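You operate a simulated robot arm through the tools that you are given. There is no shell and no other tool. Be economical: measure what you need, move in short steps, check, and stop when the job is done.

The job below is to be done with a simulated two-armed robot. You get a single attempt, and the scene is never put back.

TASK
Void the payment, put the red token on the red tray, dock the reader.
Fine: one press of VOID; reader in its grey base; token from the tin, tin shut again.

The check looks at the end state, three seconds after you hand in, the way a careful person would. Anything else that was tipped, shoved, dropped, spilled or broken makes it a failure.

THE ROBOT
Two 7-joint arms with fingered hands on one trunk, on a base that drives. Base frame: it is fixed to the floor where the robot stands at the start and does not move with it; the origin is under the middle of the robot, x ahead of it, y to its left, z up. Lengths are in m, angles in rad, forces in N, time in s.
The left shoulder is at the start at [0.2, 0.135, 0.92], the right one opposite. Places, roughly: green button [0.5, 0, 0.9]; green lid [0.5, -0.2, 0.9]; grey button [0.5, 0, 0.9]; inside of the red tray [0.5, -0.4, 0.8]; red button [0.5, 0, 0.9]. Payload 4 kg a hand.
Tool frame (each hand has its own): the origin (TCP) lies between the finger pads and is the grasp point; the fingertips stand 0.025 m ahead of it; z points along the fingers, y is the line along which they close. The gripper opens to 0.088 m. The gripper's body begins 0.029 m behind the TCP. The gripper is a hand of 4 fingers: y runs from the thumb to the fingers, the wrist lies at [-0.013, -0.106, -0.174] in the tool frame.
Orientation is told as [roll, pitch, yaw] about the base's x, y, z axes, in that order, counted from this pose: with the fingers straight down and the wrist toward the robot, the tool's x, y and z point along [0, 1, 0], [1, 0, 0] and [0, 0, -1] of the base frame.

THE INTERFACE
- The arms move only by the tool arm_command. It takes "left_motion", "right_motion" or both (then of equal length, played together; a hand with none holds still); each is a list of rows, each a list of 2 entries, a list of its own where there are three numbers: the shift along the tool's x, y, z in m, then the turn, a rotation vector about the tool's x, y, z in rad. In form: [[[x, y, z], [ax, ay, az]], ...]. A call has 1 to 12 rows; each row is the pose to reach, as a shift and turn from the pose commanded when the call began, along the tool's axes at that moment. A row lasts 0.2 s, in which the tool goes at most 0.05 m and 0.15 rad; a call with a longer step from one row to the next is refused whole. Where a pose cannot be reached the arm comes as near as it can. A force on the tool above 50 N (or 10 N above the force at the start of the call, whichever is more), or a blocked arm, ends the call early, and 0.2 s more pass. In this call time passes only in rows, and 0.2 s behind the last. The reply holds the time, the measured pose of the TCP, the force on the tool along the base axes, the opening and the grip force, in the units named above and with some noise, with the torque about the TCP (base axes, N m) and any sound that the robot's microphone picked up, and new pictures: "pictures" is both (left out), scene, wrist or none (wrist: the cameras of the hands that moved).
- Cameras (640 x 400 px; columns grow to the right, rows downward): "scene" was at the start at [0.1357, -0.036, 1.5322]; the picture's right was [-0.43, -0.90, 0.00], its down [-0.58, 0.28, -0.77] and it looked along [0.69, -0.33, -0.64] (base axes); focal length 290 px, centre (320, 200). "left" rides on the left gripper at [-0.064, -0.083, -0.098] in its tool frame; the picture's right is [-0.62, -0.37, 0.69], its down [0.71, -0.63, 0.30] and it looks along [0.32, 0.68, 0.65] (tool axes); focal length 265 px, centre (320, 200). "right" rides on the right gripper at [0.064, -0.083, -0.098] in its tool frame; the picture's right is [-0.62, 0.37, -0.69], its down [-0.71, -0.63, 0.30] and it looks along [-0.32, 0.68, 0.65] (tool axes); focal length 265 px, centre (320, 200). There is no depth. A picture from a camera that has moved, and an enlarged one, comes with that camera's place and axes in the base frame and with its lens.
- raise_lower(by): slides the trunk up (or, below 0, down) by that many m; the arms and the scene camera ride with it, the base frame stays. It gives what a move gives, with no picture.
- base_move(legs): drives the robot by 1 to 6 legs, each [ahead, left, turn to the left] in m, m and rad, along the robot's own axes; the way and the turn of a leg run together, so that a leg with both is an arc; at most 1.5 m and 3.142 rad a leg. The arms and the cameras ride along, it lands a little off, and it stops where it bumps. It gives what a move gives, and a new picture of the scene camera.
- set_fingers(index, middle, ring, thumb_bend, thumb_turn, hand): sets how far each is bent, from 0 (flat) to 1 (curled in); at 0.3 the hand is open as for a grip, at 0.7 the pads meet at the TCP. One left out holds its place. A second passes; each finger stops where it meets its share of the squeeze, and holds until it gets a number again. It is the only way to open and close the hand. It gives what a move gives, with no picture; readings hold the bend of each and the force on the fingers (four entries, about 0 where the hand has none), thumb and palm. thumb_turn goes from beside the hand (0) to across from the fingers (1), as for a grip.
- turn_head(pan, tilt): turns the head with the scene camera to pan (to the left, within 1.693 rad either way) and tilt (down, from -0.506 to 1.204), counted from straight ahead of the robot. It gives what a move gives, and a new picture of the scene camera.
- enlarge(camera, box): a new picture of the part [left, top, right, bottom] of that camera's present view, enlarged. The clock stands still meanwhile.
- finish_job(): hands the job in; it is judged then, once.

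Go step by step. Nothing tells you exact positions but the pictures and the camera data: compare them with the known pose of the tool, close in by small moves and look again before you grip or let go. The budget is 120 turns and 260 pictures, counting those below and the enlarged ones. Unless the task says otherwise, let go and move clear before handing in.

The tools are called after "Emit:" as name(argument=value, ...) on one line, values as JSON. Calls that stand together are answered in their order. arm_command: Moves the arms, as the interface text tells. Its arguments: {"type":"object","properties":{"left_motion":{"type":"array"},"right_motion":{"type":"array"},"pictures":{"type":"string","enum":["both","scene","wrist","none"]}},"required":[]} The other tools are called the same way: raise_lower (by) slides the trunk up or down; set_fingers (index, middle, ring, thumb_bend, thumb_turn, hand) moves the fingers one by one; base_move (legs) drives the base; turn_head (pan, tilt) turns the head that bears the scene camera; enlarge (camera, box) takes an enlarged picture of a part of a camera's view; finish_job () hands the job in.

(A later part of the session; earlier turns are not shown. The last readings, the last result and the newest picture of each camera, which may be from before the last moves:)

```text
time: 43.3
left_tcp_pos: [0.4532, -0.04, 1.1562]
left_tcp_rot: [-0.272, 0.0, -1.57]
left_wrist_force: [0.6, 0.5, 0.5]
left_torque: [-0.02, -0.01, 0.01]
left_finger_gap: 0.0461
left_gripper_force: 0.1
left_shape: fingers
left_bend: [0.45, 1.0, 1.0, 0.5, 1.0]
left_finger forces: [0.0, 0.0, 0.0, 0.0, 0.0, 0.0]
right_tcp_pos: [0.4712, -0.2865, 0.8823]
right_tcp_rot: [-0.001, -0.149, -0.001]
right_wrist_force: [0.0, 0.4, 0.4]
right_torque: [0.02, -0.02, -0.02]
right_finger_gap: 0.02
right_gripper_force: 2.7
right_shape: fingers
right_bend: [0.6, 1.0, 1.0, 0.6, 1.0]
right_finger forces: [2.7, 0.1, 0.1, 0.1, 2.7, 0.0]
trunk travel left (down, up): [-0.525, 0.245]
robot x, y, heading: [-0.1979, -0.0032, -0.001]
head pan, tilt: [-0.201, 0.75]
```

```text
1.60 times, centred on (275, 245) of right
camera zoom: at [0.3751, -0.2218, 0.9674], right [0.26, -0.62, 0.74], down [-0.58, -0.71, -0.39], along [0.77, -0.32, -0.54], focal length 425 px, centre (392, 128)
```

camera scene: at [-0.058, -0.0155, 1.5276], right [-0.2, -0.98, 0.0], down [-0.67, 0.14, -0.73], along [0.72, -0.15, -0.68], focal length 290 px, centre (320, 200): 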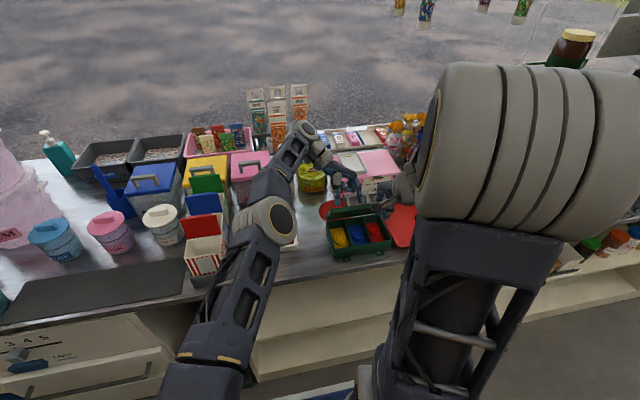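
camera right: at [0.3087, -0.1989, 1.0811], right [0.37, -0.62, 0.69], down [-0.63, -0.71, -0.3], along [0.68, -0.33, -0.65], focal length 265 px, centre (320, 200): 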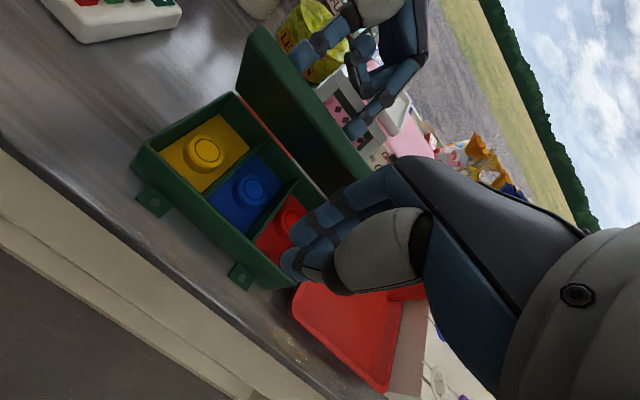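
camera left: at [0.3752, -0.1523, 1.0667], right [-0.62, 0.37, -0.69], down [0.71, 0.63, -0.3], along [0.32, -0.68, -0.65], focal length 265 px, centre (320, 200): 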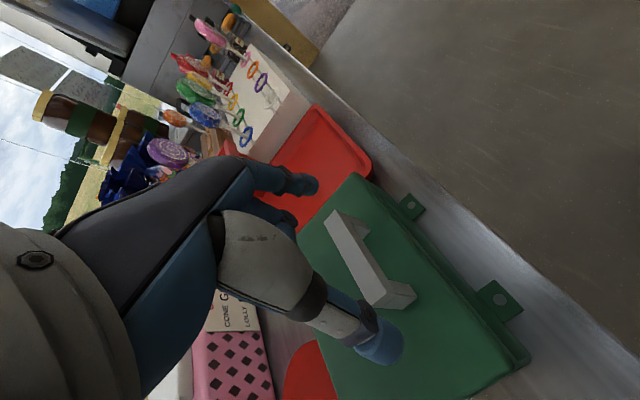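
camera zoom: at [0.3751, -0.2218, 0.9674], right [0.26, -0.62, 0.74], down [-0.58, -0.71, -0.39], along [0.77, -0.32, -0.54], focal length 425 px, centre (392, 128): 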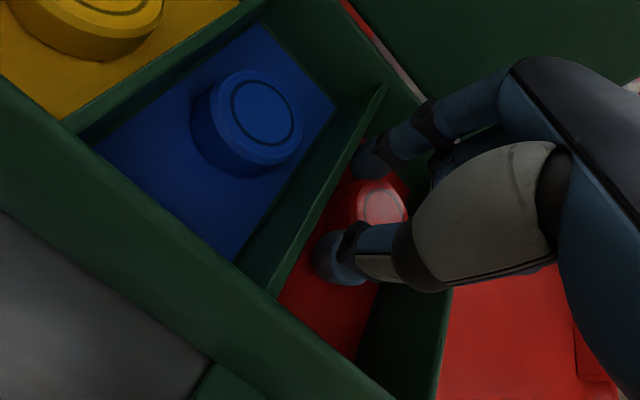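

It holds at 2.7 N; I'll squeeze a little more.

Emit:
set_fingers(hand="right", index=0.75, thumb_bend=0.75)

Emit:
arm_command(right_motion=[[[0, 0, -0.01], [0, 0, 0]], [[0, 0, -0.025], [0, 0, 0]]], pictures="none")

Emit:
enlarge(camera="right", box=[150, 120, 400, 370])

```text
time: 44.3
left_tcp_pos: [0.4536, -0.0392, 1.1563]
left_tcp_rot: [-0.27, 0.0, -1.57]
left_wrist_force: [-0.6, -0.1, 0.9]
left_torque: [-0.02, 0.02, 0.01]
left_finger_gap: 0.046
left_gripper_force: 0.2
left_shape: fingers
left_bend: [0.45, 1.0, 1.0, 0.5, 1.0]
left_finger forces: [0.0, 0.0, 0.0, 0.1, 0.1, 0.0]
right_tcp_pos: [0.4717, -0.2861, 0.882]
right_tcp_rot: [0.0, -0.15, 0.001]
right_wrist_force: [0.1, -0.3, -0.7]
right_torque: [-0.04, 0.02, 0.02]
right_finger_gap: 0.0003
right_gripper_force: 0.0
right_shape: fingers
right_bend: [0.74, 1.0, 1.0, 0.72, 1.0]
right_finger forces: [0.0, 0.1, 0.0, 0.0, 0.1, 0.1]
trunk travel left (down, up): [-0.525, 0.245]
robot x, y, heading: [-0.1982, 0.0032, 0.003]
head pan, tilt: [-0.201, 0.75]
```

```text
time: 44.9
left_tcp_pos: [0.454, -0.0401, 1.1549]
left_tcp_rot: [-0.271, 0.0, -1.572]
left_wrist_force: [0.1, 0.5, 0.6]
left_torque: [0.01, -0.03, 0.02]
left_finger_gap: 0.0464
left_gripper_force: 0.0
left_shape: fingers
left_bend: [0.45, 1.0, 1.0, 0.5, 1.0]
left_finger forces: [0.0, 0.1, 0.0, 0.0, 0.0, 0.0]
right_tcp_pos: [0.4682, -0.2865, 0.9073]
right_tcp_rot: [0.002, -0.15, -0.003]
right_wrist_force: [-0.6, 0.1, 0.5]
right_torque: [0.01, 0.01, -0.02]
right_finger_gap: 0.0001
right_gripper_force: 0.0
right_shape: fingers
right_bend: [0.74, 1.0, 1.0, 0.72, 1.0]
right_finger forces: [0.1, 0.0, 0.0, 0.0, 0.0, 0.0]
trunk travel left (down, up): [-0.525, 0.245]
robot x, y, heading: [-0.1979, 0.0019, -0.002]
head pan, tilt: [-0.201, 0.75]
```

```text
1.60 times, centred on (275, 245) of right
camera zoom: at [0.3718, -0.2223, 0.9924], right [0.26, -0.62, 0.74], down [-0.58, -0.71, -0.39], along [0.77, -0.33, -0.54], focal length 425 px, centre (392, 128)
```

zoom: 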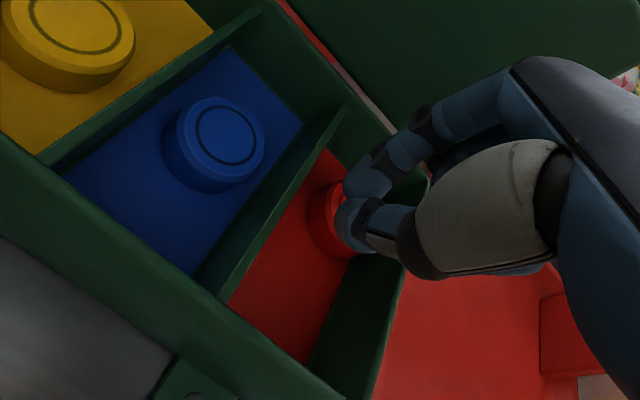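

The token slipped out: the fingers gripped it off-centre. I'll raise and look at where it lies now.

Emit:
arm_command(right_motion=[[[0, -0.02, -0.04], [0, 0, 0]], [[0, -0.04, -0.07], [0, 0, 0]]], pictures="none")

Emit:
set_fingers(hand="right", index=0.45, thumb_bend=0.45)

Emit:
enlarge(camera="right", box=[150, 120, 400, 370])

Emit:
enlarge(camera="scene", box=[330, 190, 420, 260])

```text
time: 45.5
left_tcp_pos: [0.4541, -0.0397, 1.155]
left_tcp_rot: [-0.27, 0.001, -1.57]
left_wrist_force: [1.6, 1.3, -1.0]
left_torque: [0.01, 0.04, -0.01]
left_finger_gap: 0.0462
left_gripper_force: 0.1
left_shape: fingers
left_bend: [0.45, 1.0, 1.0, 0.5, 1.0]
left_finger forces: [0.1, 0.1, 0.0, 0.1, 0.1, 0.1]
right_tcp_pos: [0.4182, -0.2848, 0.9695]
right_tcp_rot: [0.001, -0.149, 0.0]
right_wrist_force: [0.7, -0.1, -0.4]
right_torque: [-0.01, -0.03, 0.01]
right_finger_gap: 0.0
right_gripper_force: 0.0
right_shape: fingers
right_bend: [0.74, 1.0, 1.0, 0.72, 1.0]
right_finger forces: [0.0, 0.0, 0.1, 0.1, 0.0, 0.0]
trunk travel left (down, up): [-0.525, 0.245]
robot x, y, heading: [-0.1969, -0.0002, 0.0]
head pan, tilt: [-0.201, 0.75]
```

```text
time: 46.5
left_tcp_pos: [0.4531, -0.0407, 1.1555]
left_tcp_rot: [-0.269, 0.001, -1.571]
left_wrist_force: [0.3, 0.4, 0.6]
left_torque: [0.02, 0.0, 0.03]
left_finger_gap: 0.0462
left_gripper_force: 0.0
left_shape: fingers
left_bend: [0.45, 1.0, 1.0, 0.5, 1.0]
left_finger forces: [0.0, 0.0, 0.0, 0.0, 0.1, 0.1]
right_tcp_pos: [0.4188, -0.2856, 0.9702]
right_tcp_rot: [0.001, -0.15, 0.0]
right_wrist_force: [-0.3, 0.4, 0.1]
right_torque: [-0.01, 0.01, -0.02]
right_finger_gap: 0.0519
right_gripper_force: 0.0
right_shape: fingers
right_bend: [0.45, 1.0, 1.0, 0.45, 0.99]
right_finger forces: [0.0, 0.1, 0.1, 0.0, 0.1, 0.0]
trunk travel left (down, up): [-0.525, 0.245]
robot x, y, heading: [-0.1983, -0.0017, 0.005]
head pan, tilt: [-0.201, 0.75]
```

```text
1.60 times, centred on (275, 245) of right
camera zoom: at [0.3229, -0.2204, 1.055], right [0.26, -0.62, 0.74], down [-0.58, -0.71, -0.39], along [0.77, -0.32, -0.54], focal length 425 px, centre (392, 128)
```

zoom: 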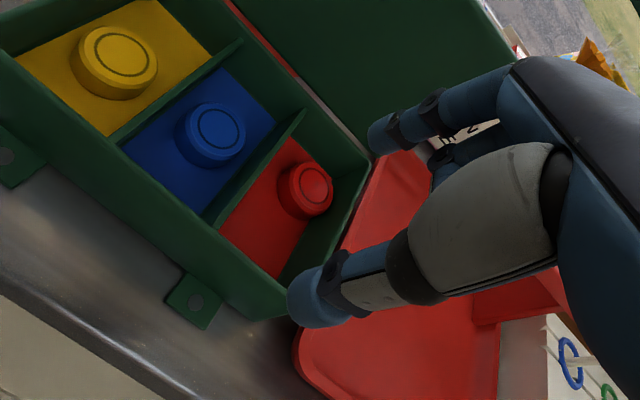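

```text
5.71 times, centred on (375, 225) of scene
camera zoom: at [-0.0577, -0.0156, 1.5275], right [-0.2, -0.98, 0.0], down [-0.67, 0.14, -0.73], along [0.72, -0.15, -0.68], focal length 1656 px, centre (6, 57)
```

zoom: 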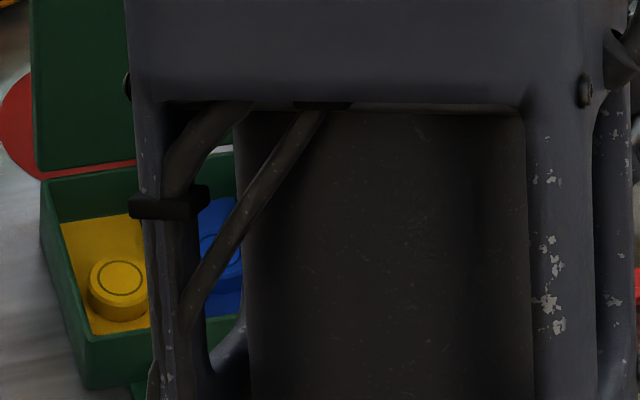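

The token moved to about (0.483, -0.295), near the back wall. I'll nudge it back towards the middle by pressing lightly on its top with a closed pinch and dragging it towards the robot.

Emit:
set_fingers(hand="right", index=0.7, thumb_bend=0.7)

Emit:
arm_command(right_motion=[[[-0.003, 0.025, 0.02], [0, 0, 0]], [[-0.006, 0.048, 0.04], [0, 0, 0]], [[-0.0095, 0.0505, 0.06], [0, 0, 0]], [[-0.0095, 0.0512, 0.073], [0, 0, 0]]], pictures="none")

Emit:
enlarge(camera="right", box=[150, 120, 400, 370])

```text
time: 47.5
left_tcp_pos: [0.4542, -0.0393, 1.1569]
left_tcp_rot: [-0.273, 0.001, -1.571]
left_wrist_force: [-0.3, 0.3, 0.5]
left_torque: [-0.03, -0.03, 0.01]
left_finger_gap: 0.046
left_gripper_force: 0.0
left_shape: fingers
left_bend: [0.45, 1.0, 1.0, 0.5, 1.0]
left_finger forces: [0.0, 0.0, 0.1, 0.0, 0.0, 0.0]
right_tcp_pos: [0.4193, -0.2853, 0.9708]
right_tcp_rot: [0.0, -0.15, 0.001]
right_wrist_force: [0.0, 0.0, 0.7]
right_torque: [-0.01, -0.01, 0.01]
right_finger_gap: 0.0001
right_gripper_force: 0.1
right_shape: fingers
right_bend: [0.7, 1.0, 1.0, 0.7, 1.0]
right_finger forces: [0.0, 0.0, 0.0, 0.0, 0.0, 0.1]
trunk travel left (down, up): [-0.525, 0.245]
robot x, y, heading: [-0.1991, 0.0001, 0.0]
head pan, tilt: [-0.201, 0.75]
```

```text
time: 48.5
left_tcp_pos: [0.4522, -0.0402, 1.1561]
left_tcp_rot: [-0.27, 0.0, -1.57]
left_wrist_force: [-0.6, 0.3, -0.3]
left_torque: [-0.01, -0.01, -0.01]
left_finger_gap: 0.0459
left_gripper_force: 0.0
left_shape: fingers
left_bend: [0.45, 1.0, 1.0, 0.5, 1.0]
left_finger forces: [0.1, 0.0, 0.0, 0.0, 0.0, 0.0]
right_tcp_pos: [0.4801, -0.2958, 0.9044]
right_tcp_rot: [0.0, -0.151, 0.001]
right_wrist_force: [0.4, -0.6, 0.1]
right_torque: [0.04, 0.02, 0.03]
right_finger_gap: 0.0001
right_gripper_force: 0.0
right_shape: fingers
right_bend: [0.7, 1.0, 1.0, 0.7, 1.0]
right_finger forces: [0.0, 0.0, 0.0, 0.0, 0.1, 0.1]
trunk travel left (down, up): [-0.525, 0.245]
robot x, y, heading: [-0.198, -0.0032, -0.002]
head pan, tilt: [-0.201, 0.75]
```

```text
1.60 times, centred on (275, 245) of right
camera zoom: at [0.3838, -0.231, 0.9891], right [0.26, -0.62, 0.74], down [-0.58, -0.71, -0.4], along [0.77, -0.32, -0.54], focal length 425 px, centre (392, 128)
```

zoom: 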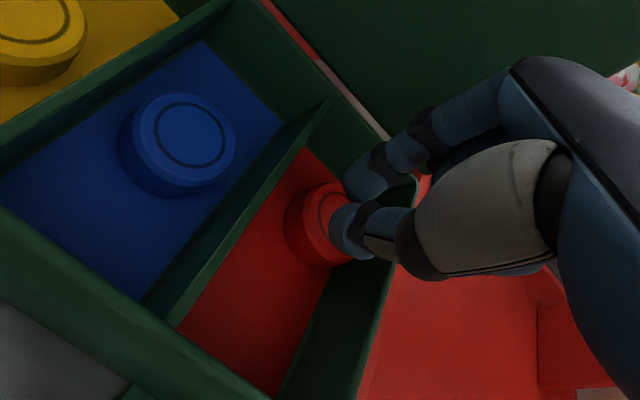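

Slightly right of the token's centre; I'll shift 4 mm left and press down lightly.

Emit:
arm_command(right_motion=[[[0.004, 0, 0.0], [0, 0, 0]], [[0.004, 0, 0.003], [0, 0, 0]], [[0.004, 0, 0.006], [0, 0, 0]]], pictures="none")

```text
time: 49.3
left_tcp_pos: [0.4533, -0.0403, 1.1563]
left_tcp_rot: [-0.27, -0.001, -1.572]
left_wrist_force: [-0.6, 0.7, 0.1]
left_torque: [0.02, -0.01, 0.01]
left_finger_gap: 0.0461
left_gripper_force: 0.2
left_shape: fingers
left_bend: [0.45, 1.0, 1.0, 0.5, 1.0]
left_finger forces: [0.0, 0.0, 0.0, 0.0, 0.0, 0.0]
right_tcp_pos: [0.4807, -0.2923, 0.8993]
right_tcp_rot: [0.0, -0.15, -0.001]
right_wrist_force: [-0.1, 0.0, -0.2]
right_torque: [-0.01, -0.01, 0.0]
right_finger_gap: 0.0
right_gripper_force: 0.1
right_shape: fingers
right_bend: [0.7, 1.0, 1.0, 0.7, 1.0]
right_finger forces: [0.0, 0.1, 0.1, 0.0, 0.0, 0.0]
trunk travel left (down, up): [-0.525, 0.245]
robot x, y, heading: [-0.1992, 0.0015, 0.001]
head pan, tilt: [-0.201, 0.75]
```

Emit:
arm_command(right_motion=[[[0, 0, 0.002], [0, 0, 0]], [[0, 0, 0.004], [0, 0, 0]]], pictures="none")

```text
time: 49.9
left_tcp_pos: [0.4541, -0.0382, 1.155]
left_tcp_rot: [-0.272, 0.0, -1.571]
left_wrist_force: [-0.6, 0.3, 0.6]
left_torque: [-0.03, 0.02, 0.0]
left_finger_gap: 0.046
left_gripper_force: 0.0
left_shape: fingers
left_bend: [0.45, 1.0, 1.0, 0.5, 1.0]
left_finger forces: [0.1, 0.0, 0.1, 0.1, 0.0, 0.0]
right_tcp_pos: [0.4811, -0.2929, 0.8952]
right_tcp_rot: [0.0, -0.15, 0.002]
right_wrist_force: [0.1, 0.8, -0.1]
right_torque: [-0.03, 0.01, 0.03]
right_finger_gap: 0.0
right_gripper_force: 0.1
right_shape: fingers
right_bend: [0.7, 1.0, 1.0, 0.7, 1.0]
right_finger forces: [0.1, 0.0, 0.0, 0.0, 0.1, 0.1]
trunk travel left (down, up): [-0.525, 0.245]
robot x, y, heading: [-0.1982, 0.0024, 0.002]
head pan, tilt: [-0.201, 0.75]
```

Emit:
arm_command(right_motion=[[[0, 0, 0.002], [0, 0, 0]], [[0, 0, 0.004], [0, 0, 0]]], pictures="none")

Emit:
enlarge(camera="right", box=[200, 150, 360, 310])

```text
time: 50.5
left_tcp_pos: [0.4534, -0.0398, 1.1559]
left_tcp_rot: [-0.27, 0.001, -1.57]
left_wrist_force: [0.4, -0.2, 0.1]
left_torque: [0.01, 0.0, -0.01]
left_finger_gap: 0.0458
left_gripper_force: 0.1
left_shape: fingers
left_bend: [0.45, 1.0, 1.0, 0.5, 1.0]
left_finger forces: [0.0, 0.1, 0.1, 0.0, 0.1, 0.0]
right_tcp_pos: [0.4823, -0.2924, 0.8918]
right_tcp_rot: [-0.001, -0.15, -0.001]
right_wrist_force: [-0.2, 0.2, 0.7]
right_torque: [-0.03, 0.0, -0.02]
right_finger_gap: 0.0
right_gripper_force: 0.2
right_shape: fingers
right_bend: [0.7, 1.0, 1.0, 0.7, 1.0]
right_finger forces: [0.1, 0.1, 0.0, 0.1, 0.0, 0.0]
trunk travel left (down, up): [-0.525, 0.245]
robot x, y, heading: [-0.1988, 0.0021, -0.005]
head pan, tilt: [-0.201, 0.75]
```

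```text
2.50 times, centred on (280, 230) of right
camera zoom: at [0.3856, -0.2272, 0.9769], right [0.26, -0.62, 0.74], down [-0.58, -0.71, -0.4], along [0.77, -0.32, -0.54], focal length 664 px, centre (420, 125)
```

zoom: 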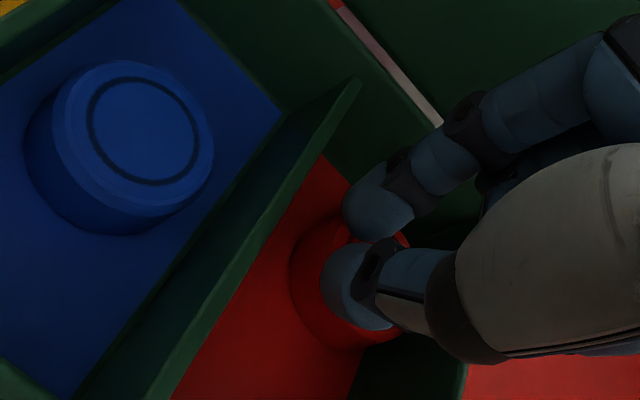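

Emit:
arm_command(right_motion=[[[0, 0, 0.002], [0, 0, 0]], [[0, 0, 0.004], [0, 0, 0]]], pictures="none")

```text
time: 51.1
left_tcp_pos: [0.4533, -0.0401, 1.157]
left_tcp_rot: [-0.272, 0.0, -1.573]
left_wrist_force: [0.2, 0.0, -0.2]
left_torque: [0.01, 0.0, 0.02]
left_finger_gap: 0.0459
left_gripper_force: 0.1
left_shape: fingers
left_bend: [0.45, 1.0, 1.0, 0.5, 1.0]
left_finger forces: [0.0, 0.0, 0.0, 0.0, 0.0, 0.1]
right_tcp_pos: [0.4834, -0.2919, 0.8905]
right_tcp_rot: [-0.001, -0.154, 0.0]
right_wrist_force: [-3.7, -0.2, 15.5]
right_torque: [0.02, 0.1, 0.02]
right_finger_gap: 0.0002
right_gripper_force: 9.0
right_shape: fingers
right_bend: [0.69, 1.0, 1.0, 0.72, 1.0]
right_finger forces: [0.1, 0.0, 0.0, 0.1, 17.0, 0.0]
trunk travel left (down, up): [-0.525, 0.245]
robot x, y, heading: [-0.2001, -0.0029, 0.002]
head pan, tilt: [-0.201, 0.75]
```

Contact on the token's top at z of about 0.866. I'll ease the pressure and drag 28 mm towards the robot.

Emit:
arm_command(right_motion=[[[0, 0, -0.001], [0, 0, 0]], [[0, -0.007, -0.002], [0, 0, 0]], [[0, -0.014, -0.003], [0, 0, 0]], [[0, -0.021, -0.004], [0, 0, 0]], [[0, -0.028, -0.005], [0, 0, 0]]], pictures="none")

Emit:
arm_command(right_motion=[[[0, 0, -0.03], [0, 0, 0]], [[0, -0.03, -0.06], [0, 0, 0]], [[0, -0.06, -0.08], [0, 0, 0]]], pictures="none")

Emit:
enlarge(camera="right", box=[150, 120, 400, 370])

```text
time: 52.3
left_tcp_pos: [0.453, -0.0398, 1.1552]
left_tcp_rot: [-0.272, 0.0, -1.57]
left_wrist_force: [0.3, 0.9, 0.0]
left_torque: [-0.03, -0.01, -0.03]
left_finger_gap: 0.0461
left_gripper_force: 0.1
left_shape: fingers
left_bend: [0.45, 1.0, 1.0, 0.5, 1.0]
left_finger forces: [0.0, 0.0, 0.1, 0.0, 0.0, 0.0]
right_tcp_pos: [0.4542, -0.2935, 0.8892]
right_tcp_rot: [-0.001, -0.148, 0.0]
right_wrist_force: [0.1, 0.7, -0.4]
right_torque: [0.02, -0.02, 0.02]
right_finger_gap: 0.0
right_gripper_force: 0.1
right_shape: fingers
right_bend: [0.7, 1.0, 1.0, 0.7, 1.0]
right_finger forces: [0.0, 0.1, 0.0, 0.0, 0.0, 0.1]
trunk travel left (down, up): [-0.525, 0.245]
robot x, y, heading: [-0.1973, 0.0022, 0.006]
head pan, tilt: [-0.201, 0.75]
```

```text
time: 53.1
left_tcp_pos: [0.4536, -0.0398, 1.1558]
left_tcp_rot: [-0.271, 0.001, -1.572]
left_wrist_force: [1.2, -0.3, -0.7]
left_torque: [0.0, 0.0, -0.01]
left_finger_gap: 0.046
left_gripper_force: 0.0
left_shape: fingers
left_bend: [0.45, 1.0, 1.0, 0.5, 1.0]
left_finger forces: [0.0, 0.0, 0.1, 0.1, 0.0, 0.0]
right_tcp_pos: [0.3838, -0.2913, 0.9593]
right_tcp_rot: [0.0, -0.149, 0.0]
right_wrist_force: [0.2, -0.4, 0.1]
right_torque: [0.01, -0.01, -0.02]
right_finger_gap: 0.0
right_gripper_force: 0.0
right_shape: fingers
right_bend: [0.7, 1.0, 1.0, 0.7, 1.0]
right_finger forces: [0.0, 0.1, 0.1, 0.1, 0.0, 0.1]
trunk travel left (down, up): [-0.525, 0.245]
robot x, y, heading: [-0.2008, 0.0029, -0.001]
head pan, tilt: [-0.201, 0.75]
```

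```text
1.60 times, centred on (275, 245) of right
camera zoom: at [0.2873, -0.2274, 1.0448], right [0.26, -0.62, 0.74], down [-0.58, -0.71, -0.39], along [0.77, -0.32, -0.55], focal length 425 px, centre (392, 128)
```

zoom: 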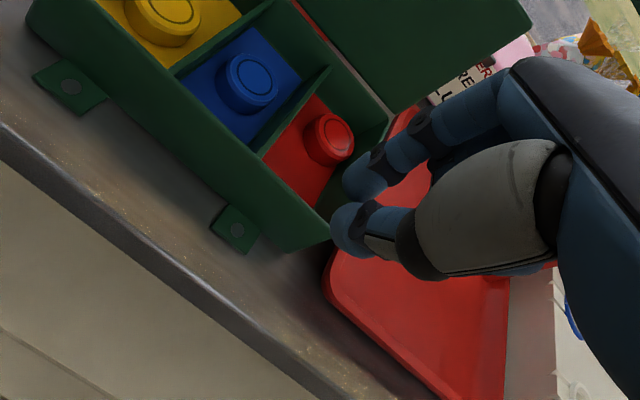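

The token barely moved (now about (0.486, -0.294), top 0.866). I'll press a bit harder and drag at constant height.

Emit:
arm_command(right_motion=[[[-0.0005, 0.035, 0.01], [0, 0, 0]], [[-0.001, 0.07, 0.03], [0, 0, 0]], [[-0.0015, 0.093, 0.06], [0, 0, 0]], [[-0.0015, 0.0958, 0.0752], [0, 0, 0]], [[-0.0015, 0.0953, 0.0792], [0, 0, 0]], [[-0.0015, 0.095, 0.083], [0, 0, 0]]], pictures="none")

```text
time: 54.5
left_tcp_pos: [0.4533, -0.0399, 1.1553]
left_tcp_rot: [-0.271, -0.001, -1.569]
left_wrist_force: [-0.8, 0.4, 0.1]
left_torque: [0.0, 0.04, 0.01]
left_finger_gap: 0.046
left_gripper_force: 0.0
left_shape: fingers
left_bend: [0.45, 1.0, 1.0, 0.5, 1.0]
left_finger forces: [0.1, 0.0, 0.0, 0.0, 0.0, 0.0]
right_tcp_pos: [0.4897, -0.2949, 0.8908]
right_tcp_rot: [0.0, -0.152, -0.001]
right_wrist_force: [-1.6, -0.3, 4.5]
right_torque: [0.03, 0.06, 0.01]
right_finger_gap: 0.0
right_gripper_force: 2.9
right_shape: fingers
right_bend: [0.7, 1.0, 1.0, 0.7, 1.0]
right_finger forces: [0.0, 0.0, 0.0, 0.1, 5.5, 0.0]
trunk travel left (down, up): [-0.525, 0.245]
robot x, y, heading: [-0.1962, 0.0006, -0.0]
head pan, tilt: [-0.201, 0.75]
```

Emit:
arm_command(right_motion=[[[0, 0, 0.0025], [0, 0, 0]], [[0, -0.006, 0.0016], [0, 0, 0]], [[0, -0.012, 0.0007], [0, 0, 0]], [[0, -0.018, -0.0002], [0, 0, 0]], [[0, -0.024, -0.0011], [0, 0, 0]], [[0, -0.03, -0.002], [0, 0, 0]]], pictures="none")

Emit:
arm_command(right_motion=[[[0, 0, -0.03], [0, 0, 0]], [[0, -0.03, -0.06], [0, 0, 0]], [[0, -0.06, -0.08], [0, 0, 0]]], pictures="none")

Emit:
enlarge(camera="right", box=[150, 120, 400, 370])

```text
time: 55.9
left_tcp_pos: [0.4529, -0.0394, 1.1549]
left_tcp_rot: [-0.271, 0.001, -1.571]
left_wrist_force: [-0.8, -0.4, 0.5]
left_torque: [0.02, 0.0, -0.05]
left_finger_gap: 0.046
left_gripper_force: 0.0
left_shape: fingers
left_bend: [0.45, 1.0, 1.0, 0.5, 1.0]
left_finger forces: [0.0, 0.1, 0.0, 0.0, 0.1, 0.1]
right_tcp_pos: [0.4596, -0.2943, 0.8883]
right_tcp_rot: [0.001, -0.154, 0.0]
right_wrist_force: [3.8, -0.5, 17.0]
right_torque: [0.13, -0.48, -0.05]
right_finger_gap: 0.0072
right_gripper_force: 8.2
right_shape: fingers
right_bend: [0.62, 1.0, 1.0, 0.7, 1.0]
right_finger forces: [16.6, 0.1, 0.0, 0.1, 0.0, 0.0]
trunk travel left (down, up): [-0.525, 0.245]
robot x, y, heading: [-0.1968, 0.0005, -0.0]
head pan, tilt: [-0.201, 0.75]
```

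```text
time: 56.7
left_tcp_pos: [0.4533, -0.0397, 1.1557]
left_tcp_rot: [-0.271, 0.001, -1.57]
left_wrist_force: [-0.3, -0.1, -0.9]
left_torque: [-0.01, 0.03, -0.03]
left_finger_gap: 0.0461
left_gripper_force: 0.0
left_shape: fingers
left_bend: [0.45, 1.0, 1.0, 0.5, 1.0]
left_finger forces: [0.0, 0.0, 0.0, 0.1, 0.0, 0.0]
right_tcp_pos: [0.389, -0.2933, 0.9567]
right_tcp_rot: [0.0, -0.149, -0.001]
right_wrist_force: [-0.3, 0.3, 0.4]
right_torque: [0.0, -0.01, 0.0]
right_finger_gap: 0.0
right_gripper_force: 0.1
right_shape: fingers
right_bend: [0.7, 1.0, 1.0, 0.7, 1.0]
right_finger forces: [0.0, 0.0, 0.0, 0.0, 0.1, 0.1]
trunk travel left (down, up): [-0.525, 0.245]
robot x, y, heading: [-0.1979, -0.002, 0.0]
head pan, tilt: [-0.201, 0.75]
```

```text
1.60 times, centred on (275, 245) of right
camera zoom: at [0.2922, -0.2288, 1.0428], right [0.26, -0.62, 0.74], down [-0.58, -0.71, -0.39], along [0.77, -0.32, -0.55], focal length 425 px, centre (392, 128)
```

zoom: 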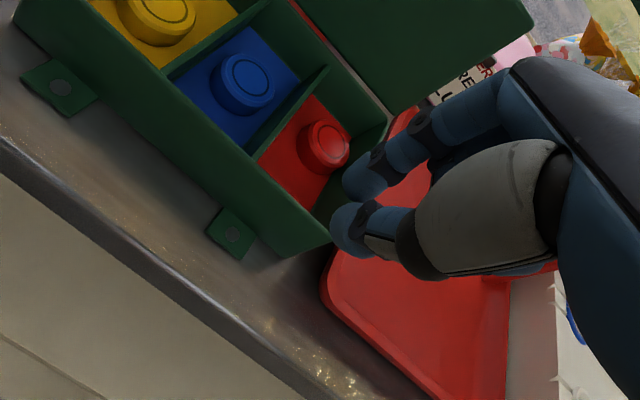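

Recomputing with the measured top height (0.866), the token is at (0.481, -0.294); my first grip was off by about 8 mm. I'll hover over it correctly with a narrower opening.

Emit:
set_fingers(hand="right", index=0.49, thumb_bend=0.49)

Emit:
arm_command(right_motion=[[[-0.0003, 0.03, 0.01], [0.02, 0, 0]], [[-0.0006, 0.06, 0.03], [0.04, 0, 0]], [[-0.0007, 0.0818, 0.0545], [0.05, 0, 0]]], pictures="none")

Emit:
enlarge(camera="right", box=[200, 120, 400, 320])

```text
time: 57.7
left_tcp_pos: [0.4544, -0.0399, 1.1554]
left_tcp_rot: [-0.27, 0.0, -1.57]
left_wrist_force: [-0.2, -0.7, 0.2]
left_torque: [-0.01, -0.02, 0.02]
left_finger_gap: 0.0459
left_gripper_force: 0.0
left_shape: fingers
left_bend: [0.45, 1.0, 1.0, 0.5, 1.0]
left_finger forces: [0.0, 0.1, 0.0, 0.1, 0.0, 0.0]
right_tcp_pos: [0.3894, -0.2944, 0.9582]
right_tcp_rot: [0.0, -0.149, -0.001]
right_wrist_force: [0.2, -0.9, -0.3]
right_torque: [0.01, 0.01, -0.04]
right_finger_gap: 0.043
right_gripper_force: 0.0
right_shape: fingers
right_bend: [0.49, 1.0, 1.0, 0.49, 1.0]
right_finger forces: [0.1, 0.1, 0.1, 0.0, 0.0, 0.0]
trunk travel left (down, up): [-0.525, 0.245]
robot x, y, heading: [-0.1967, 0.0019, 0.001]
head pan, tilt: [-0.201, 0.75]
```

```text
time: 58.5
left_tcp_pos: [0.4528, -0.04, 1.155]
left_tcp_rot: [-0.271, 0.001, -1.57]
left_wrist_force: [-0.3, -0.4, 0.5]
left_torque: [0.01, -0.03, -0.05]
left_finger_gap: 0.046
left_gripper_force: 0.1
left_shape: fingers
left_bend: [0.45, 1.0, 1.0, 0.5, 1.0]
left_finger forces: [0.0, 0.1, 0.1, 0.1, 0.1, 0.0]
right_tcp_pos: [0.4756, -0.294, 0.9184]
right_tcp_rot: [0.001, -0.1, 0.001]
right_wrist_force: [-0.2, 0.8, -0.8]
right_torque: [0.02, 0.02, -0.01]
right_finger_gap: 0.0434
right_gripper_force: 0.0
right_shape: fingers
right_bend: [0.49, 1.0, 1.0, 0.49, 1.0]
right_finger forces: [0.0, 0.0, 0.0, 0.1, 0.0, 0.0]
trunk travel left (down, up): [-0.525, 0.245]
robot x, y, heading: [-0.1957, 0.0015, -0.001]
head pan, tilt: [-0.201, 0.75]
```

```text
2.00 times, centred on (300, 220) of right
camera zoom: at [0.3846, -0.2292, 1.0079], right [0.3, -0.62, 0.73], down [-0.6, -0.71, -0.37], along [0.75, -0.32, -0.58], focal length 531 px, centre (360, 160)
```

zoom: 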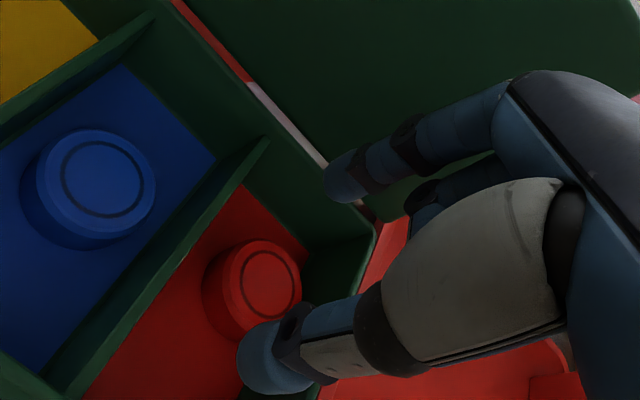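

Token confirmed at (0.482, -0.295). Descending to floor contact in small steps.

Emit:
arm_command(right_motion=[[[-0.0005, -0.0003, 0.012], [0, 0, 0]], [[-0.001, -0.0012, 0.024], [0, 0, 0]], [[-0.001, -0.002, 0.031], [0, 0, 0]], [[-0.001, -0.0023, 0.034], [0, 0, 0]], [[-0.001, -0.0025, 0.036], [0, 0, 0]]], pictures="none")

Emit:
enlarge(camera="right", box=[200, 120, 400, 320])

```text
time: 59.7
left_tcp_pos: [0.4546, -0.0397, 1.1562]
left_tcp_rot: [-0.271, 0.001, -1.57]
left_wrist_force: [0.3, -0.3, -0.2]
left_torque: [0.01, 0.0, -0.01]
left_finger_gap: 0.0462
left_gripper_force: 0.0
left_shape: fingers
left_bend: [0.45, 1.0, 1.0, 0.5, 1.0]
left_finger forces: [0.0, 0.1, 0.0, 0.1, 0.1, 0.0]
right_tcp_pos: [0.4786, -0.2949, 0.8808]
right_tcp_rot: [-0.001, -0.099, 0.001]
right_wrist_force: [-0.6, 0.5, 0.1]
right_torque: [0.0, 0.02, 0.0]
right_finger_gap: 0.043
right_gripper_force: 0.1
right_shape: fingers
right_bend: [0.49, 1.0, 1.0, 0.49, 1.0]
right_finger forces: [0.0, 0.0, 0.0, 0.0, 0.1, 0.0]
trunk travel left (down, up): [-0.525, 0.245]
robot x, y, heading: [-0.2005, -0.0012, 0.001]
head pan, tilt: [-0.201, 0.75]
```

```text
2.00 times, centred on (300, 220) of right
camera zoom: at [0.3863, -0.2303, 0.9707], right [0.3, -0.62, 0.73], down [-0.6, -0.71, -0.37], along [0.75, -0.32, -0.58], focal length 531 px, centre (360, 160)
```

zoom: 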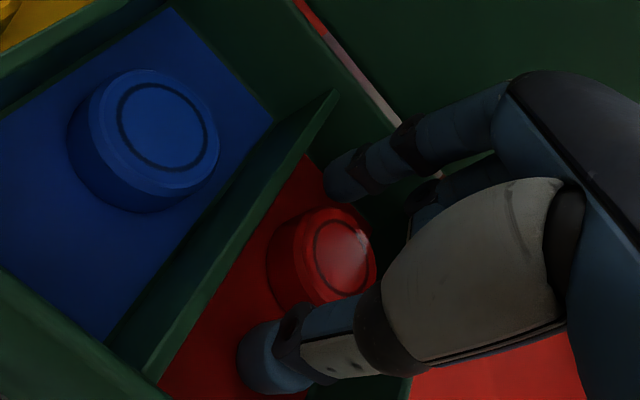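

Emit:
arm_command(right_motion=[[[0, 0, 0.0015], [0, 0, 0]], [[0, 0, 0.003], [0, 0, 0]]], pictures="none")

```text
time: 60.3
left_tcp_pos: [0.4531, -0.0397, 1.1568]
left_tcp_rot: [-0.27, -0.002, -1.572]
left_wrist_force: [-0.1, 0.4, -0.5]
left_torque: [0.0, -0.03, 0.0]
left_finger_gap: 0.0461
left_gripper_force: 0.1
left_shape: fingers
left_bend: [0.45, 1.0, 1.0, 0.5, 1.0]
left_finger forces: [0.1, 0.0, 0.0, 0.0, 0.0, 0.0]
right_tcp_pos: [0.4787, -0.2965, 0.8783]
right_tcp_rot: [0.0, -0.102, 0.0]
right_wrist_force: [0.0, -0.4, 4.2]
right_torque: [0.01, 0.06, 0.0]
right_finger_gap: 0.043
right_gripper_force: 1.9
right_shape: fingers
right_bend: [0.49, 1.0, 1.0, 0.49, 1.0]
right_finger forces: [0.1, 0.0, 0.0, 0.0, 3.3, 0.0]
trunk travel left (down, up): [-0.525, 0.245]
robot x, y, heading: [-0.198, -0.0025, 0.002]
head pan, tilt: [-0.201, 0.75]
```

Light floor contact reached (4 N). Now closing gently.

Emit:
set_fingers(hand="right", index=0.58, thumb_bend=0.58)

Emit:
enlarge(camera="right", box=[200, 120, 400, 320])

```text
time: 61.3
left_tcp_pos: [0.453, -0.0402, 1.156]
left_tcp_rot: [-0.27, 0.0, -1.571]
left_wrist_force: [1.8, 0.1, 0.2]
left_torque: [0.04, -0.01, -0.01]
left_finger_gap: 0.0462
left_gripper_force: 0.1
left_shape: fingers
left_bend: [0.45, 1.0, 1.0, 0.5, 1.0]
left_finger forces: [0.1, 0.1, 0.1, 0.0, 0.0, 0.0]
right_tcp_pos: [0.477, -0.2955, 0.8798]
right_tcp_rot: [0.001, -0.099, -0.002]
right_wrist_force: [-1.8, 0.3, 4.8]
right_torque: [0.03, 0.12, 0.0]
right_finger_gap: 0.0279
right_gripper_force: 1.8
right_shape: fingers
right_bend: [0.57, 1.0, 1.0, 0.56, 1.0]
right_finger forces: [0.2, 0.0, 0.0, 0.0, 4.3, 0.0]
trunk travel left (down, up): [-0.525, 0.245]
robot x, y, heading: [-0.1991, -0.0016, 0.0]
head pan, tilt: [-0.201, 0.75]
```

```text
2.00 times, centred on (300, 220) of right
camera zoom: at [0.3858, -0.2306, 0.9685], right [0.3, -0.62, 0.73], down [-0.6, -0.71, -0.37], along [0.75, -0.32, -0.58], focal length 531 px, centre (360, 160)
```

zoom: 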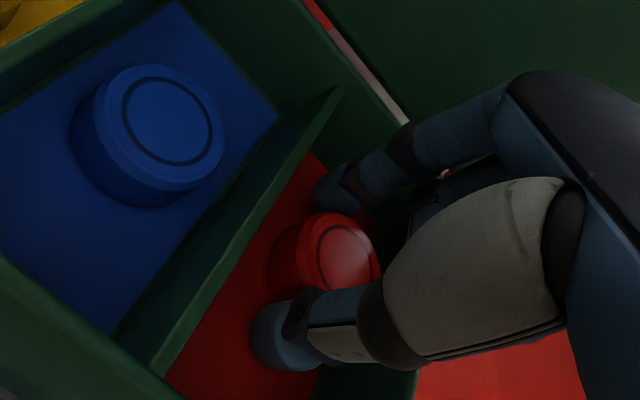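

Emit:
set_fingers(hand="right", index=0.65, thumb_bend=0.65)

Emit:
enlarge(camera="right", box=[200, 120, 400, 320])

```text
time: 62.3
left_tcp_pos: [0.4539, -0.04, 1.1548]
left_tcp_rot: [-0.271, 0.001, -1.573]
left_wrist_force: [-1.1, 0.1, 0.2]
left_torque: [0.03, 0.01, -0.02]
left_finger_gap: 0.0461
left_gripper_force: 0.0
left_shape: fingers
left_bend: [0.45, 1.0, 1.0, 0.5, 1.0]
left_finger forces: [0.0, 0.1, 0.0, 0.0, 0.0, 0.0]
right_tcp_pos: [0.4774, -0.2956, 0.8772]
right_tcp_rot: [0.001, -0.1, -0.001]
right_wrist_force: [0.6, 0.7, 0.6]
right_torque: [0.03, 0.06, -0.01]
right_finger_gap: 0.0243
right_gripper_force: 4.4
right_shape: fingers
right_bend: [0.59, 1.0, 1.0, 0.59, 1.0]
right_finger forces: [4.2, 0.0, 0.1, 0.0, 4.4, 0.0]
trunk travel left (down, up): [-0.525, 0.245]
robot x, y, heading: [-0.1993, -0.0012, -0.002]
head pan, tilt: [-0.201, 0.75]
```

```text
2.00 times, centred on (300, 220) of right
camera zoom: at [0.3858, -0.2305, 0.9683], right [0.3, -0.62, 0.73], down [-0.6, -0.71, -0.37], along [0.75, -0.32, -0.58], focal length 531 px, centre (360, 160)
```

zoom: 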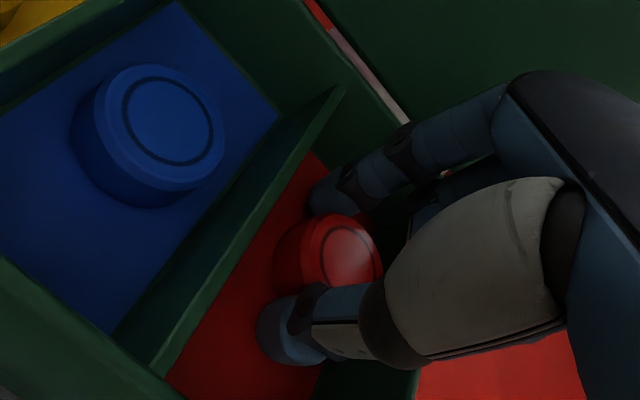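

Gripping, but still slightly to the left of the token's centre. I'll reopen, shift 6 mm right and close again.

Emit:
set_fingers(hand="right", index=0.5, thumb_bend=0.5)

Emit:
arm_command(right_motion=[[[-0.003, 0, -0.001], [0, 0, 0]], [[-0.006, 0, -0.001], [0, 0, 0]]], pictures="none")

Emit:
set_fingers(hand="right", index=0.65, thumb_bend=0.65)

Emit:
enlarge(camera="right", box=[200, 120, 400, 320])

```text
time: 63.3
left_tcp_pos: [0.4547, -0.0388, 1.1547]
left_tcp_rot: [-0.271, 0.001, -1.57]
left_wrist_force: [1.6, -0.7, 0.7]
left_torque: [0.0, -0.02, -0.01]
left_finger_gap: 0.0459
left_gripper_force: 0.0
left_shape: fingers
left_bend: [0.45, 1.0, 1.0, 0.5, 1.0]
left_finger forces: [0.0, 0.0, 0.0, 0.1, 0.1, 0.0]
right_tcp_pos: [0.4774, -0.2952, 0.8789]
right_tcp_rot: [-0.002, -0.103, 0.002]
right_wrist_force: [1.3, -1.0, 7.1]
right_torque: [0.05, 0.12, -0.03]
right_finger_gap: 0.0388
right_gripper_force: 2.7
right_shape: fingers
right_bend: [0.5, 1.0, 1.0, 0.52, 1.0]
right_finger forces: [0.0, 0.0, 0.0, 0.0, 6.1, 0.0]
trunk travel left (down, up): [-0.525, 0.245]
robot x, y, heading: [-0.2007, 0.0016, 0.004]
head pan, tilt: [-0.201, 0.75]
```

```text
time: 63.9
left_tcp_pos: [0.4532, -0.0387, 1.1549]
left_tcp_rot: [-0.271, 0.001, -1.57]
left_wrist_force: [-0.2, 0.2, 0.0]
left_torque: [-0.01, 0.0, 0.01]
left_finger_gap: 0.0461
left_gripper_force: 0.0
left_shape: fingers
left_bend: [0.45, 1.0, 1.0, 0.5, 1.0]
left_finger forces: [0.1, 0.0, 0.1, 0.0, 0.0, 0.0]
right_tcp_pos: [0.4773, -0.3023, 0.8799]
right_tcp_rot: [-0.001, -0.098, 0.001]
right_wrist_force: [-0.8, -0.8, 1.2]
right_torque: [0.03, 0.02, -0.02]
right_finger_gap: 0.0404
right_gripper_force: 0.4
right_shape: fingers
right_bend: [0.5, 1.0, 1.0, 0.51, 1.0]
right_finger forces: [0.0, 0.0, 0.0, 0.0, 1.0, 0.0]
trunk travel left (down, up): [-0.525, 0.245]
robot x, y, heading: [-0.1991, 0.0051, 0.001]
head pan, tilt: [-0.201, 0.75]
```

```text
time: 64.9
left_tcp_pos: [0.4534, -0.0397, 1.1552]
left_tcp_rot: [-0.271, 0.001, -1.57]
left_wrist_force: [-0.3, -0.6, 0.7]
left_torque: [0.02, -0.03, 0.0]
left_finger_gap: 0.0461
left_gripper_force: 0.0
left_shape: fingers
left_bend: [0.45, 1.0, 1.0, 0.5, 1.0]
left_finger forces: [0.0, 0.0, 0.0, 0.1, 0.0, 0.1]
right_tcp_pos: [0.4763, -0.3025, 0.8793]
right_tcp_rot: [0.0, -0.099, 0.0]
right_wrist_force: [0.5, -0.9, 0.3]
right_torque: [0.0, -0.01, 0.01]
right_finger_gap: 0.0264
right_gripper_force: 4.2
right_shape: fingers
right_bend: [0.57, 1.0, 1.0, 0.58, 1.0]
right_finger forces: [4.9, 0.1, 0.1, 0.0, 5.0, 0.0]
trunk travel left (down, up): [-0.525, 0.245]
robot x, y, heading: [-0.1961, -0.0046, 0.0]
head pan, tilt: [-0.201, 0.75]
```

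```text
2.00 times, centred on (300, 220) of right
camera zoom: at [0.3854, -0.2368, 0.9693], right [0.3, -0.62, 0.73], down [-0.6, -0.71, -0.37], along [0.75, -0.32, -0.58], focal length 531 px, centre (360, 160)
```

zoom: 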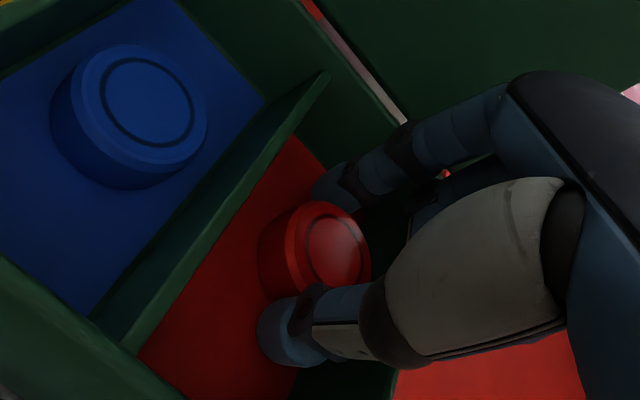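

The gap rose to 26 mm, which means the grip is now nearly centred. Lifting slowly.

Emit:
set_fingers(hand="right", index=0.7, thumb_bend=0.7)

Emit:
arm_command(right_motion=[[[0, 0, -0.005], [0, 0, 0]], [[0, 0, -0.015], [0, 0, 0]], [[0, -0.005, -0.03], [0, 0, 0]], [[0, -0.01, -0.05], [0, 0, 0]]], pictures="none")

Emit:
enlarge(camera="right", box=[200, 120, 400, 320])

```text
time: 65.9
left_tcp_pos: [0.4534, -0.0403, 1.156]
left_tcp_rot: [-0.27, 0.001, -1.571]
left_wrist_force: [0.2, -0.5, 0.0]
left_torque: [0.0, 0.03, 0.01]
left_finger_gap: 0.046
left_gripper_force: 0.0
left_shape: fingers
left_bend: [0.45, 1.0, 1.0, 0.5, 1.0]
left_finger forces: [0.0, 0.0, 0.0, 0.0, 0.0, 0.0]
right_tcp_pos: [0.4773, -0.3011, 0.8794]
right_tcp_rot: [0.0, -0.1, 0.0]
right_wrist_force: [0.1, 0.2, 0.4]
right_torque: [-0.01, -0.01, 0.01]
right_finger_gap: 0.0259
right_gripper_force: 7.4
right_shape: fingers
right_bend: [0.57, 1.0, 1.0, 0.6, 1.0]
right_finger forces: [7.5, 0.0, 0.0, 0.0, 7.5, 0.0]
trunk travel left (down, up): [-0.525, 0.245]
robot x, y, heading: [-0.1966, 0.001, -0.005]
head pan, tilt: [-0.201, 0.75]
```

```text
time: 66.9
left_tcp_pos: [0.4536, -0.0401, 1.1552]
left_tcp_rot: [-0.271, 0.0, -1.57]
left_wrist_force: [-0.5, -0.4, 0.4]
left_torque: [0.02, 0.02, 0.0]
left_finger_gap: 0.0461
left_gripper_force: 0.1
left_shape: fingers
left_bend: [0.45, 1.0, 1.0, 0.5, 1.0]
left_finger forces: [0.0, 0.1, 0.1, 0.0, 0.0, 0.1]
right_tcp_pos: [0.4636, -0.3013, 0.9287]
right_tcp_rot: [0.0, -0.102, 0.001]
right_wrist_force: [0.4, -0.2, -0.7]
right_torque: [0.01, 0.03, 0.01]
right_finger_gap: 0.0259
right_gripper_force: 7.7
right_shape: fingers
right_bend: [0.57, 1.0, 1.0, 0.6, 1.0]
right_finger forces: [7.5, 0.0, 0.0, 0.0, 7.5, 0.0]
trunk travel left (down, up): [-0.525, 0.245]
robot x, y, heading: [-0.2001, -0.0041, -0.0]
head pan, tilt: [-0.201, 0.75]
```

```text
2.00 times, centred on (300, 220) of right
camera zoom: at [0.372, -0.2363, 1.0183], right [0.3, -0.62, 0.73], down [-0.6, -0.71, -0.37], along [0.75, -0.32, -0.58], focal length 531 px, centre (360, 160)
```

zoom: 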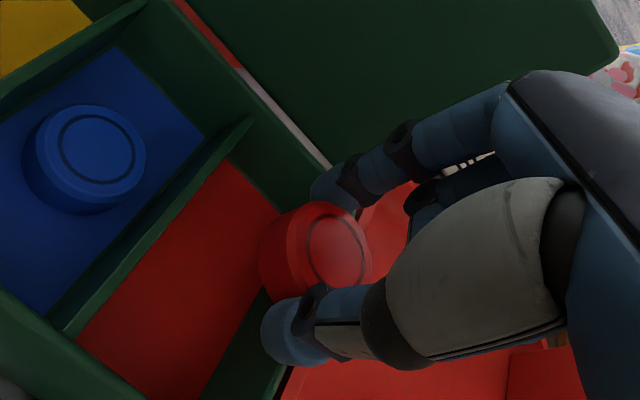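

The token is held. I'll lift it over the rim and move over the tray.

Emit:
arm_command(right_motion=[[[0, 0, -0.03], [0, 0, 0]], [[-0.03, 0, -0.04], [0, 0, 0]], [[-0.07, 0, -0.04], [0, 0, 0]], [[-0.11, 0, -0.03], [0, 0, 0]], [[-0.112, 0.003, 0.0], [0, 0, 0]]], pictures="scene")

Emit:
enlarge(camera="right", box=[0, 0, 640, 400])

```text
time: 68.1
left_tcp_pos: [0.4546, -0.0399, 1.1567]
left_tcp_rot: [-0.27, 0.0, -1.572]
left_wrist_force: [-0.1, 0.6, 0.9]
left_torque: [-0.05, 0.0, 0.02]
left_finger_gap: 0.0463
left_gripper_force: 0.0
left_shape: fingers
left_bend: [0.45, 1.0, 1.0, 0.5, 1.0]
left_finger forces: [0.0, 0.1, 0.0, 0.0, 0.0, 0.0]
right_tcp_pos: [0.4656, -0.4146, 0.9278]
right_tcp_rot: [0.001, -0.1, -0.001]
right_wrist_force: [0.0, 1.2, -0.1]
right_torque: [0.02, 0.03, 0.01]
right_finger_gap: 0.0261
right_gripper_force: 7.8
right_shape: fingers
right_bend: [0.57, 1.0, 1.0, 0.6, 1.0]
right_finger forces: [7.4, 0.0, 0.0, 0.1, 7.4, 0.0]
trunk travel left (down, up): [-0.525, 0.245]
robot x, y, heading: [-0.1986, -0.0024, -0.0]
head pan, tilt: [-0.201, 0.75]
camera scene: at [-0.0579, -0.0154, 1.5276], right [-0.2, -0.98, 0.0], down [-0.67, 0.14, -0.73], along [0.72, -0.15, -0.68], focal length 290 px, centre (320, 200)
```

scene: 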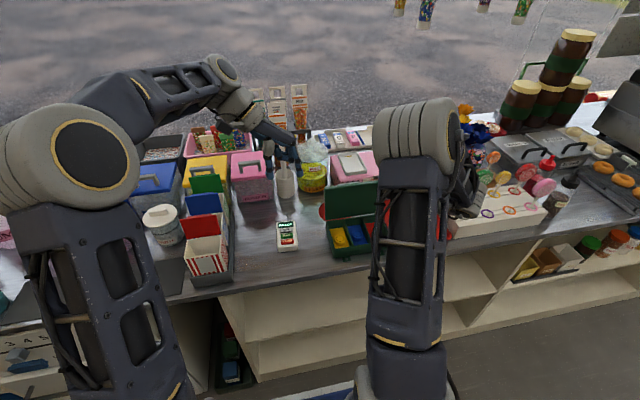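

```text
1.00 times, centred on (320, 200) of right (not enlarged: the box is as wide or as high as the picture)
camera zoom: at [0.3732, -0.3498, 1.0183], right [0.3, -0.62, 0.73], down [-0.6, -0.71, -0.37], along [0.75, -0.33, -0.58], focal length 265 px, centre (320, 200)
```

zoom: 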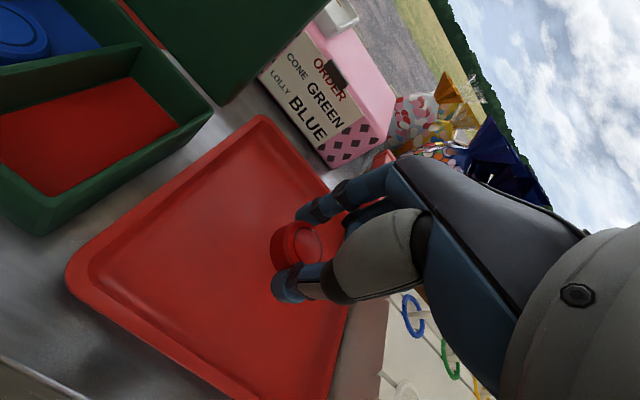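

The token is over the tray's interior. Lowering until contact.

Emit:
arm_command(right_motion=[[[0, -0.002, 0.02], [0, 0, 0]], [[0, -0.004, 0.04], [0, 0, 0]], [[0, -0.0045, 0.045], [0, 0, 0]], [[0, -0.0048, 0.048], [0, 0, 0]]], pictures="none")

Emit:
enlarge(camera="right", box=[150, 120, 400, 370])

```text
time: 69.1
left_tcp_pos: [0.4545, -0.041, 1.1563]
left_tcp_rot: [-0.27, 0.0, -1.572]
left_wrist_force: [0.1, -0.3, -0.3]
left_torque: [-0.01, -0.01, 0.02]
left_finger_gap: 0.0463
left_gripper_force: 0.1
left_shape: fingers
left_bend: [0.45, 1.0, 1.0, 0.5, 1.0]
left_finger forces: [0.1, 0.0, 0.1, 0.0, 0.0, 0.1]
right_tcp_pos: [0.4652, -0.4136, 0.8803]
right_tcp_rot: [0.001, -0.1, 0.0]
right_wrist_force: [0.2, -0.5, 0.1]
right_torque: [0.03, -0.03, 0.02]
right_finger_gap: 0.0259
right_gripper_force: 7.4
right_shape: fingers
right_bend: [0.57, 1.0, 1.0, 0.6, 1.0]
right_finger forces: [7.4, 0.0, 0.0, 0.1, 7.4, 0.0]
trunk travel left (down, up): [-0.525, 0.245]
robot x, y, heading: [-0.1963, 0.0022, -0.001]
head pan, tilt: [-0.201, 0.75]
```

```text
1.60 times, centred on (275, 245) of right
camera zoom: at [0.3732, -0.3489, 0.9696], right [0.3, -0.62, 0.73], down [-0.6, -0.71, -0.37], along [0.75, -0.32, -0.58], focal length 425 px, centre (392, 128)
```

zoom: 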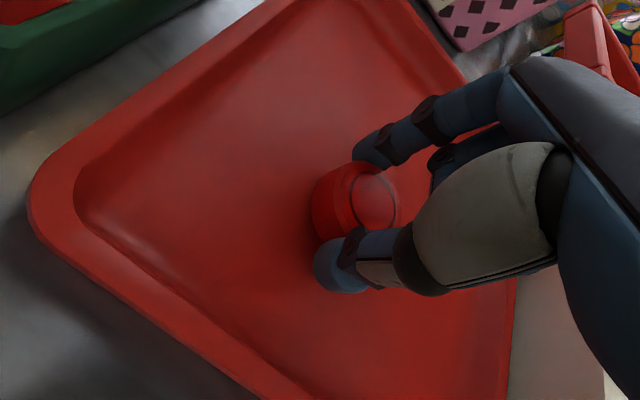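

Emit:
arm_command(right_motion=[[[0, -0.0002, 0.002], [0, 0, 0]], [[0, -0.0004, 0.004], [0, 0, 0]]], pictures="none")

```text
time: 69.7
left_tcp_pos: [0.4542, -0.0405, 1.1557]
left_tcp_rot: [-0.27, 0.001, -1.57]
left_wrist_force: [0.3, -0.5, 0.5]
left_torque: [0.0, -0.02, -0.03]
left_finger_gap: 0.0462
left_gripper_force: 0.0
left_shape: fingers
left_bend: [0.45, 1.0, 1.0, 0.5, 1.0]
left_finger forces: [0.0, 0.0, 0.0, 0.1, 0.0, 0.0]
right_tcp_pos: [0.4661, -0.4138, 0.8766]
right_tcp_rot: [0.0, -0.101, 0.0]
right_wrist_force: [-0.6, 0.2, -1.0]
right_torque: [-0.01, 0.01, 0.01]
right_finger_gap: 0.0253
right_gripper_force: 7.2
right_shape: fingers
right_bend: [0.57, 1.0, 1.0, 0.6, 1.0]
right_finger forces: [7.4, 0.0, 0.1, 0.1, 7.5, 0.1]
trunk travel left (down, up): [-0.525, 0.245]
robot x, y, heading: [-0.1981, -0.0006, 0.003]
head pan, tilt: [-0.201, 0.75]
```

No contact yet; I'll continue in small steps.

Emit:
arm_command(right_motion=[[[0, -0.0002, 0.002], [0, 0, 0]], [[0, -0.0004, 0.004], [0, 0, 0]]], pictures="none")

```text
time: 70.3
left_tcp_pos: [0.4529, -0.0388, 1.1559]
left_tcp_rot: [-0.271, -0.001, -1.572]
left_wrist_force: [0.0, 0.3, -0.7]
left_torque: [-0.02, -0.01, 0.0]
left_finger_gap: 0.0461
left_gripper_force: 0.1
left_shape: fingers
left_bend: [0.45, 1.0, 1.0, 0.5, 1.0]
left_finger forces: [0.0, 0.0, 0.0, 0.0, 0.1, 0.0]
right_tcp_pos: [0.4666, -0.4147, 0.8752]
right_tcp_rot: [-0.001, -0.105, 0.0]
right_wrist_force: [-3.4, 2.3, 23.8]
right_torque: [0.07, 0.56, -0.03]
right_finger_gap: 0.0255
right_gripper_force: 17.6
right_shape: fingers
right_bend: [0.57, 1.0, 1.0, 0.61, 1.0]
right_finger forces: [7.7, 0.0, 0.1, 0.0, 28.1, 0.1]
trunk travel left (down, up): [-0.525, 0.245]
robot x, y, heading: [-0.1992, 0.001, 0.001]
head pan, tilt: [-0.201, 0.75]
```

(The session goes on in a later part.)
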